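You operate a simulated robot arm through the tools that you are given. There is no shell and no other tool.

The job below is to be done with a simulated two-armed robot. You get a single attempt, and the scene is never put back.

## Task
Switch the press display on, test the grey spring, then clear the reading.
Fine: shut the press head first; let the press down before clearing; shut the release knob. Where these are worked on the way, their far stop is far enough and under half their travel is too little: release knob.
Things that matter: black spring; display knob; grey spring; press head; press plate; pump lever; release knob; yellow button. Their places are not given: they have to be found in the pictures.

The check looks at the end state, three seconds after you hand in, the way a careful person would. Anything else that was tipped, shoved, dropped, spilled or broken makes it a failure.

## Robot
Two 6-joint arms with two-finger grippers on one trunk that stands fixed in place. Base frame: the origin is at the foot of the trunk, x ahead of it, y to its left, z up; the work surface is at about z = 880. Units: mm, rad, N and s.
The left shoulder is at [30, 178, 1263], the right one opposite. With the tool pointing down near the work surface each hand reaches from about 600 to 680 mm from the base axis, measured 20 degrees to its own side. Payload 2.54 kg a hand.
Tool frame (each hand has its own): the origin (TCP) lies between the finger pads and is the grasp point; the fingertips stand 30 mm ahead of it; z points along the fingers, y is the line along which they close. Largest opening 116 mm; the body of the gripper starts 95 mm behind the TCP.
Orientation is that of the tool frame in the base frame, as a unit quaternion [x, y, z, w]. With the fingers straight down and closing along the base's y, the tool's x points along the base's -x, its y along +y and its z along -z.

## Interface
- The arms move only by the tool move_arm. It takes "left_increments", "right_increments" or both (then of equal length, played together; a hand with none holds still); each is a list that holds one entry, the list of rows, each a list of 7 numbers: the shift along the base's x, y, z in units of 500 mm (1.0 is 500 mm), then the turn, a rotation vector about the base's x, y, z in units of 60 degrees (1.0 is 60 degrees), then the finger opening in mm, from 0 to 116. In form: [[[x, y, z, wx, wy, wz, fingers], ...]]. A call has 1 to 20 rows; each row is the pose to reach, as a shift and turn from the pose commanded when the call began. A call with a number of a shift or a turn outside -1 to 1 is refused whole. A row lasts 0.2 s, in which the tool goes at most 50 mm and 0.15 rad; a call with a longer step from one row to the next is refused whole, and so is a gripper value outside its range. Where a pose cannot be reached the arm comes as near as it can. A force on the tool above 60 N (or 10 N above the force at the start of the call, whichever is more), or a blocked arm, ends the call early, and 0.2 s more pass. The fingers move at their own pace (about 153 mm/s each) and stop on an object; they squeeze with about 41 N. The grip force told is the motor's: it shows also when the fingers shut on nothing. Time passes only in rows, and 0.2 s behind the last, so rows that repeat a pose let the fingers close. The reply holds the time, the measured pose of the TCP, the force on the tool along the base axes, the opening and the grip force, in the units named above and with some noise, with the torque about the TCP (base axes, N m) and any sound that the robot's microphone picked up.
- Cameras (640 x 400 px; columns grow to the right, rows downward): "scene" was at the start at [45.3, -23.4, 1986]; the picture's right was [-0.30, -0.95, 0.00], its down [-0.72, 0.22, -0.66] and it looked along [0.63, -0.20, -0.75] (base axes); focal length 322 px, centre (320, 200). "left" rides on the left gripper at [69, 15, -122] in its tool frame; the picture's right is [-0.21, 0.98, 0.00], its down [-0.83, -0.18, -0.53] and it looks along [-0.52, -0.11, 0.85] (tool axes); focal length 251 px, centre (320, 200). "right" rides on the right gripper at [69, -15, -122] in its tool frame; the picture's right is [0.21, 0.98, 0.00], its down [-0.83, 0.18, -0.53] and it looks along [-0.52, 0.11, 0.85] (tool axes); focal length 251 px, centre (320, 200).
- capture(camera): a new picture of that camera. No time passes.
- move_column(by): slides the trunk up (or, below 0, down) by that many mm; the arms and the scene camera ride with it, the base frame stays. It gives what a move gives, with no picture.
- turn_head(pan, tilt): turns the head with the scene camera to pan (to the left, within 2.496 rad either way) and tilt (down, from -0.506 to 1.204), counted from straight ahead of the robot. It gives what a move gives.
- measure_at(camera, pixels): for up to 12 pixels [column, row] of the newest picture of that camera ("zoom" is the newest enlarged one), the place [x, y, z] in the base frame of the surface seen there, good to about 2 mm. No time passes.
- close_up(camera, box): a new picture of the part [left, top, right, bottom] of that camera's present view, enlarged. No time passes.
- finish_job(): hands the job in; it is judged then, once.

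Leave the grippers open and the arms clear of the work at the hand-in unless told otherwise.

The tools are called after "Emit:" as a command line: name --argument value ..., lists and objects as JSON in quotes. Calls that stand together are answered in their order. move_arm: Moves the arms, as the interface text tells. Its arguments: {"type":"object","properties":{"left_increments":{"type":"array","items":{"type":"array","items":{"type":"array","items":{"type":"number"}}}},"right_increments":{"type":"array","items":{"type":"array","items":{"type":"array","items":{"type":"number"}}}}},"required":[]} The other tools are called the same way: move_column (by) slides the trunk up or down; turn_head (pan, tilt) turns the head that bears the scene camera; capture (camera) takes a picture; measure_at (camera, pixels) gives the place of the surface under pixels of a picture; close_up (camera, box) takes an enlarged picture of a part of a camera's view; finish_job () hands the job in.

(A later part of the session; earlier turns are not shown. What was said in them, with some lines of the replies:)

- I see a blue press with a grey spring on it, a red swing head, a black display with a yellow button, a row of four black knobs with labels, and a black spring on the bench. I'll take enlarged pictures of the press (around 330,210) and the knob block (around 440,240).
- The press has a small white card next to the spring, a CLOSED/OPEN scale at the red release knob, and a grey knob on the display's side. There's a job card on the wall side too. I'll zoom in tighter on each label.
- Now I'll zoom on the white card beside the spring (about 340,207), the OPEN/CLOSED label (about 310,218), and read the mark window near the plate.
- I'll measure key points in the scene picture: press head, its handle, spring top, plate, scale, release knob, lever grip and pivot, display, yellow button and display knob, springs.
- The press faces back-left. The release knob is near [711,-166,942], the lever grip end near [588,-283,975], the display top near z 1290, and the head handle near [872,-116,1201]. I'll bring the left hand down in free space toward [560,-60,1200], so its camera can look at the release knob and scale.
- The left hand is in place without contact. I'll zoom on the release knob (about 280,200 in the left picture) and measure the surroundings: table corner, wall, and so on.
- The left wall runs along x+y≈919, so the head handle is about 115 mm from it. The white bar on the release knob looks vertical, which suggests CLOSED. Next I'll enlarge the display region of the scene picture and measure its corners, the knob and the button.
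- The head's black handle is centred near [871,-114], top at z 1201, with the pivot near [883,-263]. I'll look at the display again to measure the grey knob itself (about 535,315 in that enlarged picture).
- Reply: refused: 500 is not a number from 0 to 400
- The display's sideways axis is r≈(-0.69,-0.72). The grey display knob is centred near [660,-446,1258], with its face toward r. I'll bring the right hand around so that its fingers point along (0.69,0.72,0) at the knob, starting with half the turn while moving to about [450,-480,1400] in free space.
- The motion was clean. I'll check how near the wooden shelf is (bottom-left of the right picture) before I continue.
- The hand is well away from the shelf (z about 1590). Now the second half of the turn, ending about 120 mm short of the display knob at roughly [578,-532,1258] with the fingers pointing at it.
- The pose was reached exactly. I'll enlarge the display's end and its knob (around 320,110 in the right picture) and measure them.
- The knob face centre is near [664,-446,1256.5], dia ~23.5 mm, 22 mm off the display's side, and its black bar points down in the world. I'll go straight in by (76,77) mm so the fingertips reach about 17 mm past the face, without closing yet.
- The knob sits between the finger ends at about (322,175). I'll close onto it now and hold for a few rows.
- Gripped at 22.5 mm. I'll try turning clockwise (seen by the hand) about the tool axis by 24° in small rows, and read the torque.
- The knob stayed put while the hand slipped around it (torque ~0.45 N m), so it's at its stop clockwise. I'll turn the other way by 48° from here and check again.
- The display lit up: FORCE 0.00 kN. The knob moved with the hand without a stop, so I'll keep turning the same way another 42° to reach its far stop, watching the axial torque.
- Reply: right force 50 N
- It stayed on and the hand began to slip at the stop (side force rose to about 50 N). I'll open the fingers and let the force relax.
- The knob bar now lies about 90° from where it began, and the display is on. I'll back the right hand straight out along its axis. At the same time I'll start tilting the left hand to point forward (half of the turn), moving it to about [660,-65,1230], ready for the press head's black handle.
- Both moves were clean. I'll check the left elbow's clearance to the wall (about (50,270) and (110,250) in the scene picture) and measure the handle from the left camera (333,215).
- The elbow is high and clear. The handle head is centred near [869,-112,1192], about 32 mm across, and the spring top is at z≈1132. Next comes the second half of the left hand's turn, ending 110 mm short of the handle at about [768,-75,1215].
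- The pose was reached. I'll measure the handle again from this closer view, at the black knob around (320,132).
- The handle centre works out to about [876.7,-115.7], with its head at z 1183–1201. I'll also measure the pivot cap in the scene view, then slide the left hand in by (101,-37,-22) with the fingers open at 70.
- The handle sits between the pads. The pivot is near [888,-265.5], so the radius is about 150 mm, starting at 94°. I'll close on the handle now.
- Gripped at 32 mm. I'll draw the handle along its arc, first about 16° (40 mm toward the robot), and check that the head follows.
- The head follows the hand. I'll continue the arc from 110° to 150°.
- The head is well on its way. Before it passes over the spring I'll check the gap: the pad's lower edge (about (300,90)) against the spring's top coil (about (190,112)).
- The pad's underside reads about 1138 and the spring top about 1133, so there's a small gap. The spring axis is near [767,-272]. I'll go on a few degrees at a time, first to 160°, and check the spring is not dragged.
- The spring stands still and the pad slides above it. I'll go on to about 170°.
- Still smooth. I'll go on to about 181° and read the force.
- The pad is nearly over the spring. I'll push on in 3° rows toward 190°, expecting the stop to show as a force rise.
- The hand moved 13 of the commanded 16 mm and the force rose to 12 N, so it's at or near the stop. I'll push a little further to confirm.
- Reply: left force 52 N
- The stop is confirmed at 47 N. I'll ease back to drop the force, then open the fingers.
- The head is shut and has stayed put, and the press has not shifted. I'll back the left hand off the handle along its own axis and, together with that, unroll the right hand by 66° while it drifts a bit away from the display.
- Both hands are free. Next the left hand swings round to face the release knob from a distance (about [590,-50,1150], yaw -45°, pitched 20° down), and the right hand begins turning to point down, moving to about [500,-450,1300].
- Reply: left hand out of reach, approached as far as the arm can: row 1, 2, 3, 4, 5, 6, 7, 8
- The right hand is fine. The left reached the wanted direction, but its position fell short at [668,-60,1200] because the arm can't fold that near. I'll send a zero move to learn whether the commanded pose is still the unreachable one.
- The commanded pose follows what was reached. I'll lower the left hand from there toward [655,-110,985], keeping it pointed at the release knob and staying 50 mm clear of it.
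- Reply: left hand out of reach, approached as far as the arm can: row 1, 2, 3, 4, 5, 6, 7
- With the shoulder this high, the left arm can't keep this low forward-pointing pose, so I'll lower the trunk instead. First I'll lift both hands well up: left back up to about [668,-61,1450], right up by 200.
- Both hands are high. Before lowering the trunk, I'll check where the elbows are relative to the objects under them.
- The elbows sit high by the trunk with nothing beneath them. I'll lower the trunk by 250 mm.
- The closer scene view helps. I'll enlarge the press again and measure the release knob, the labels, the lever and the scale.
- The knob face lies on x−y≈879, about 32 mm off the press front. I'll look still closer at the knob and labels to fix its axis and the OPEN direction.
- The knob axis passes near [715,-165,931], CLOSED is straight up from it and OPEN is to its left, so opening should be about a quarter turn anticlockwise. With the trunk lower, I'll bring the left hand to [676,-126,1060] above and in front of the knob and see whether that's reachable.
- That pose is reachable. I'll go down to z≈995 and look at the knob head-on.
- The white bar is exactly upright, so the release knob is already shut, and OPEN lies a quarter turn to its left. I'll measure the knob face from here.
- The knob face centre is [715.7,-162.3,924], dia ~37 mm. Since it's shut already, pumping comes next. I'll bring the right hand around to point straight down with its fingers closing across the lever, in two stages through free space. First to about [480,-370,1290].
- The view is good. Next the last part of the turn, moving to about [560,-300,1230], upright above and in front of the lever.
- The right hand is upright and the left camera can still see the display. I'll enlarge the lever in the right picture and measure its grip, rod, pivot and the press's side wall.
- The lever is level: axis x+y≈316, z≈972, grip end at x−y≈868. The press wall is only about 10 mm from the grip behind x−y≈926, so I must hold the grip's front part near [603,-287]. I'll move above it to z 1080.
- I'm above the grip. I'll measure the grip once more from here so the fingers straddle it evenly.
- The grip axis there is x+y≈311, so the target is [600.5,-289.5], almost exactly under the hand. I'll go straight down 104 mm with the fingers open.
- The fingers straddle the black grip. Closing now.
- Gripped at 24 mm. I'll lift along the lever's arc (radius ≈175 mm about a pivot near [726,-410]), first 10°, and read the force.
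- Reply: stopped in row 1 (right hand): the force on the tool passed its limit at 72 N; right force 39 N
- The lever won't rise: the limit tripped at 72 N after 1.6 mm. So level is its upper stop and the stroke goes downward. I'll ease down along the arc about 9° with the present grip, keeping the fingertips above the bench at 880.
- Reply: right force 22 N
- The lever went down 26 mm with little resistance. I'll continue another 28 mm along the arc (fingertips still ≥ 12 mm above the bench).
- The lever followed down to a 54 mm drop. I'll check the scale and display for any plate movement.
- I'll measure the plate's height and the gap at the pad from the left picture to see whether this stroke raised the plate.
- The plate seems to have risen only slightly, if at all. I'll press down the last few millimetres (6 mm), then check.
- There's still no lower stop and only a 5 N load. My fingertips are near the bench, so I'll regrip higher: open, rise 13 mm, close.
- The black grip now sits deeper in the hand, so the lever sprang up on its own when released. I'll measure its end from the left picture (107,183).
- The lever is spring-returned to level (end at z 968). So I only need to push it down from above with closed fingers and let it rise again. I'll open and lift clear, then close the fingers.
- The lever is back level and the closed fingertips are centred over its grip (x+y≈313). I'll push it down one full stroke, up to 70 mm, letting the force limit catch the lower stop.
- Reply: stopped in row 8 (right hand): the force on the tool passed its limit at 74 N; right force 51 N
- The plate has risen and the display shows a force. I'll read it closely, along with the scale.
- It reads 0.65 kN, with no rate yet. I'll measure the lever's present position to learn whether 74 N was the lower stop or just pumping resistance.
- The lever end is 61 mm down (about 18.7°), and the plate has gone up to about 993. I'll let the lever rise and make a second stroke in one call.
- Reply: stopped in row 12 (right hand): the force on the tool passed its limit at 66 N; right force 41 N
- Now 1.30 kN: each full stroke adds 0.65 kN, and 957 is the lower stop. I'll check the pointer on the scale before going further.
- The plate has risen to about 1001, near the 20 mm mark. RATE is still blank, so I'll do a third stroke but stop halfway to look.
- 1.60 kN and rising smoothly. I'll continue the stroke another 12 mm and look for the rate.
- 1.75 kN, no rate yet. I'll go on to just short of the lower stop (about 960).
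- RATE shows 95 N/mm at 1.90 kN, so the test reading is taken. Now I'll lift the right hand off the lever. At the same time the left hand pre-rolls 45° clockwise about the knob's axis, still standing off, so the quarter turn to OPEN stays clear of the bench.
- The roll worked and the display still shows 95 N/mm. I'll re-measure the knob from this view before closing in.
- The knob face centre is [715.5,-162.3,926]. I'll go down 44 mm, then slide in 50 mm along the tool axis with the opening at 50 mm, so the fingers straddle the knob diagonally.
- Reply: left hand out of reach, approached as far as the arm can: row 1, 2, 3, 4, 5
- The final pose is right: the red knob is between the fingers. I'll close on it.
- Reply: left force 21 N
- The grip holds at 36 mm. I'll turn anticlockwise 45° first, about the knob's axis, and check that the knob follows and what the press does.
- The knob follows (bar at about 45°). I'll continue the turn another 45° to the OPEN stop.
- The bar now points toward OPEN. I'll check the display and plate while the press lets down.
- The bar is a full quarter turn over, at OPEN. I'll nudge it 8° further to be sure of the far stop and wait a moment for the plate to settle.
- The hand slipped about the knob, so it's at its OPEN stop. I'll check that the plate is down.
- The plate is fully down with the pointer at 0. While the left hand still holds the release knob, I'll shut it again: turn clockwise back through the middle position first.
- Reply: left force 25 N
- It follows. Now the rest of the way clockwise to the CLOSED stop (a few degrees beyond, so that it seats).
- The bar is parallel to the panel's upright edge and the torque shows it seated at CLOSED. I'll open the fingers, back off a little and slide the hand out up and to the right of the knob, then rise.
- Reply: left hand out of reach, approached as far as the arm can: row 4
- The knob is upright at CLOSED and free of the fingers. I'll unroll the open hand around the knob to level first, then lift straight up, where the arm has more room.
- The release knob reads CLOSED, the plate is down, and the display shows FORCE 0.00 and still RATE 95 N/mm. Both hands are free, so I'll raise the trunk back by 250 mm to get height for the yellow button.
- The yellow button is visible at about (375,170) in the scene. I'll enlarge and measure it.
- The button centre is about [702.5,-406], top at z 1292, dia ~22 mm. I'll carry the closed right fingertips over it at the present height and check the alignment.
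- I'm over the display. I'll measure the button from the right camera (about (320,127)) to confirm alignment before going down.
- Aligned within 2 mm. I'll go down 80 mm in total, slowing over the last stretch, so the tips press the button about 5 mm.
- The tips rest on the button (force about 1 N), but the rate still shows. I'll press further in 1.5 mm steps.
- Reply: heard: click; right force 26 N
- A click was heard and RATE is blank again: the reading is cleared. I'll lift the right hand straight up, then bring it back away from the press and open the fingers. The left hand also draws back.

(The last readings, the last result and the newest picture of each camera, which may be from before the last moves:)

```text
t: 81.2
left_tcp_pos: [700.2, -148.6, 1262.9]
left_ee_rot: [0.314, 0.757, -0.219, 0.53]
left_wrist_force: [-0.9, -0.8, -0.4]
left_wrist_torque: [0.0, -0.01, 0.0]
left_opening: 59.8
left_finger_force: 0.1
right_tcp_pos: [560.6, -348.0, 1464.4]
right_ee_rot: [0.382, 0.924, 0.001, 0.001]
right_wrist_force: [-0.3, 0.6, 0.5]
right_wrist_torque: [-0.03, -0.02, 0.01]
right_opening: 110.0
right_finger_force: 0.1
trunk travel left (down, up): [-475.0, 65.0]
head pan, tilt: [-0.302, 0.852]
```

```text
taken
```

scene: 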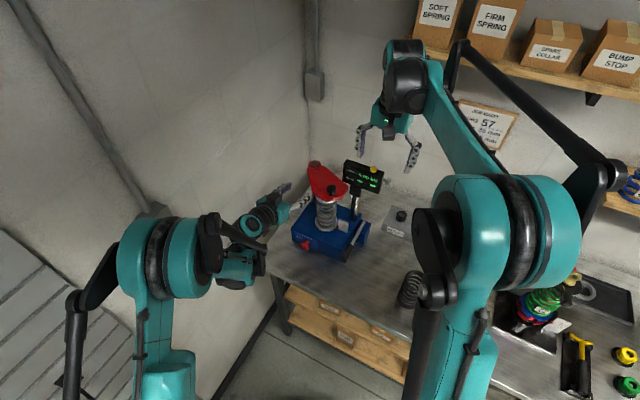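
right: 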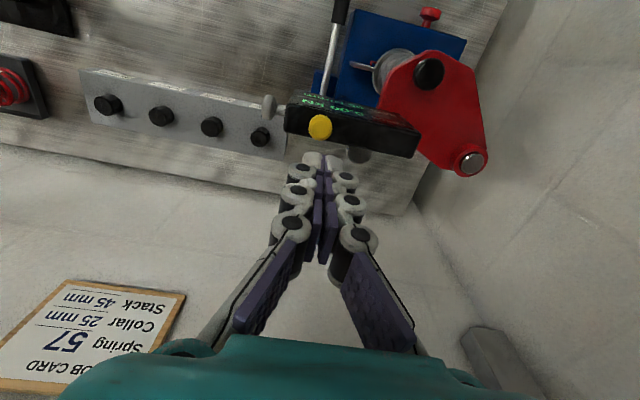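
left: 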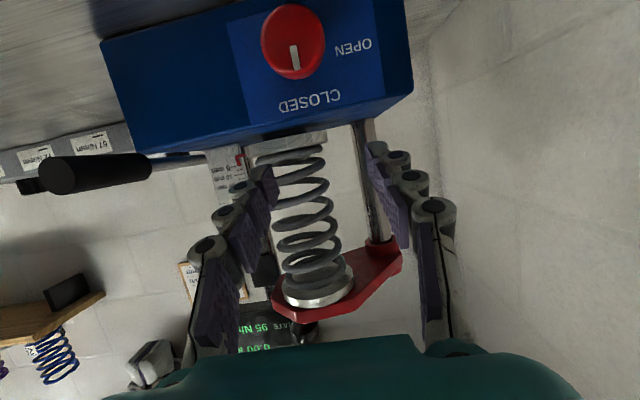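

The right hand is clear. Now I'll draw the left hand up and back to about [664,-57,1454] and open it, then check everything.

Emit:
move_arm --left_increments '[[[-0.0127, 0.0303, 0.064, 0, 0, 0, 60], [-0.0253, 0.0607, 0.128, 0, 0, 0, 60], [-0.038, 0.091, 0.192, 0, 0, 0, 80], [-0.0507, 0.1213, 0.256, 0, 0, 0, 110], [-0.0633, 0.1517, 0.32, 0, 0, 0, 110], [-0.076, 0.182, 0.384, 0, 0, 0, 110]]]'

Emit:
capture --camera "scene"

Emit:
close_up --camera "scene" --box '[280, 145, 400, 265]'

Emit:
capture --camera "right"

```text
t: 82.7
left_tcp_pos: [663.3, -59.1, 1454.6]
left_ee_rot: [0.314, 0.757, -0.22, 0.529]
left_wrist_force: [-0.6, 0.4, -0.2]
left_wrist_torque: [0.02, -0.01, 0.02]
left_opening: 110.1
left_finger_force: 0.0
right_tcp_pos: [562.1, -346.7, 1463.2]
right_ee_rot: [0.382, 0.924, 0.0, 0.001]
right_wrist_force: [-0.5, 1.3, 0.7]
right_wrist_torque: [0.0, 0.01, 0.02]
right_opening: 109.8
right_finger_force: 0.0
trunk travel left (down, up): [-475.0, 65.0]
head pan, tilt: [-0.302, 0.852]
```

```text
taken
```

scene: 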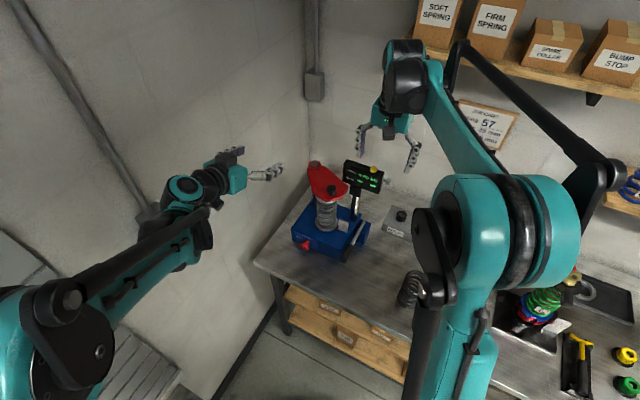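

```text
3.33 times, centred on (340, 205) of scene
```

zoom: 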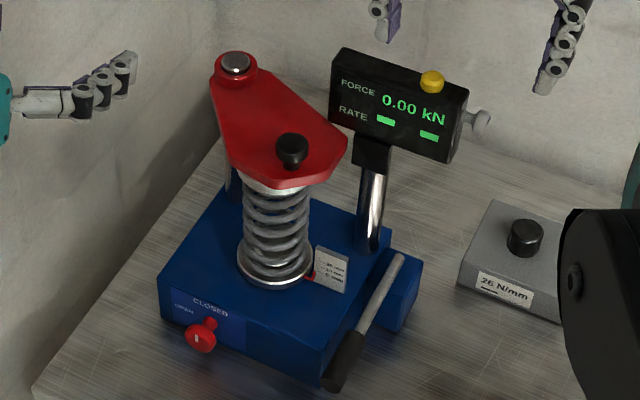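

```text
taken
```

right: 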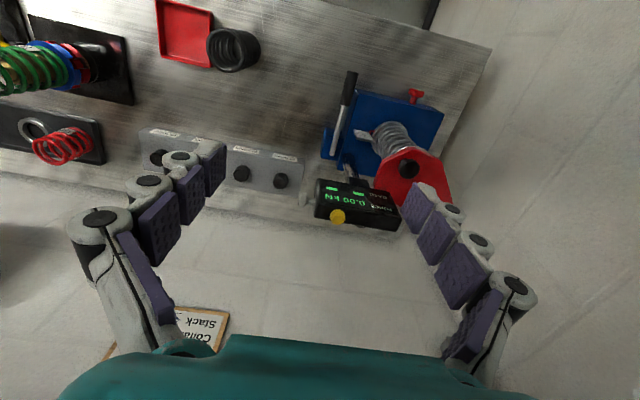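

Everything looks right: the display is on with 0.00 and no rate, the head is over the spring and the lever is up. I'll take one last close look at the release knob and scale before handing in.

Emit:
close_up --camera "scene" --box '[290, 205, 350, 255]'

Emit:
close_up --camera "right" --box '[300, 60, 480, 240]'

```text
8.00 times, centred on (320, 230) of scene
```

zoom: 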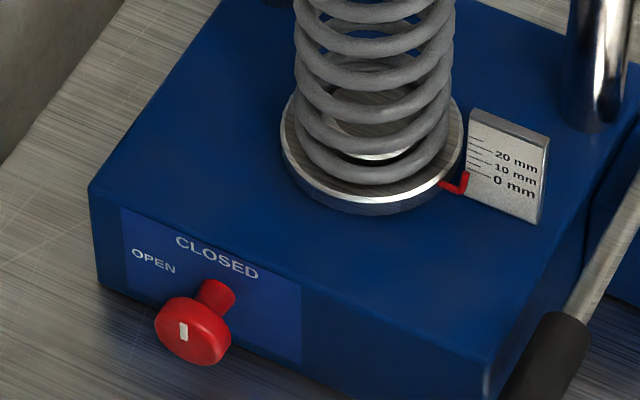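

```text
2.22 times, centred on (390, 150) of right
```

zoom: 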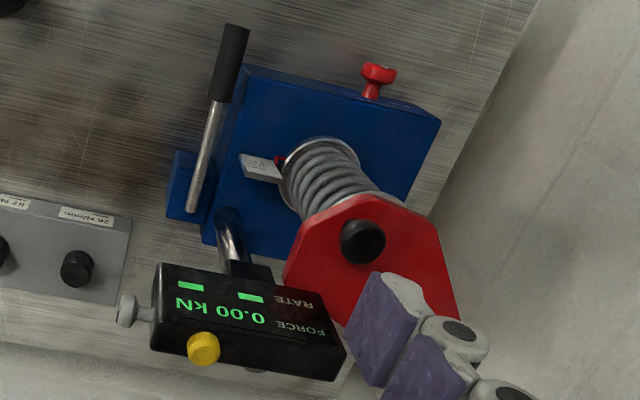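

The release knob is upright at CLOSED, and the pointer is at 0 mm with the plate down. The head is shut over the spring, and the display is on showing 0.00 kN with the rate cleared. Both hands are open and clear, so I'm handing in the job.

Emit:
finish_job

```text
The job is handed in.
```

I handed the job in. The grey spring tested at **95 N/mm** (force 1.90 kN), and I cleared the reading afterwards. I haven't seen the result of the check.

1. **Display:** I turned its side knob to the far stop and it came on.
2. **Press head:** I swung it over the spring to its stop, before any pumping.
3. **Pumping:** the release knob was already shut, so I pumped the lever until the rate showed.
4. **Letting down:** I turned the release knob to its OPEN stop and the plate came down to 0 mm.
5. **Release knob:** I turned it back to its CLOSED stop. I did this before clearing the reading, because the left hand was still holding the knob.
6. **Clearing:** I pressed the yellow button, heard a click, and the rate went blank.

At hand-in the display was on at 0.00 kN, the head was shut and the lever was up. Both grippers were open and clear of the press. I saw nothing else moved or knocked over.
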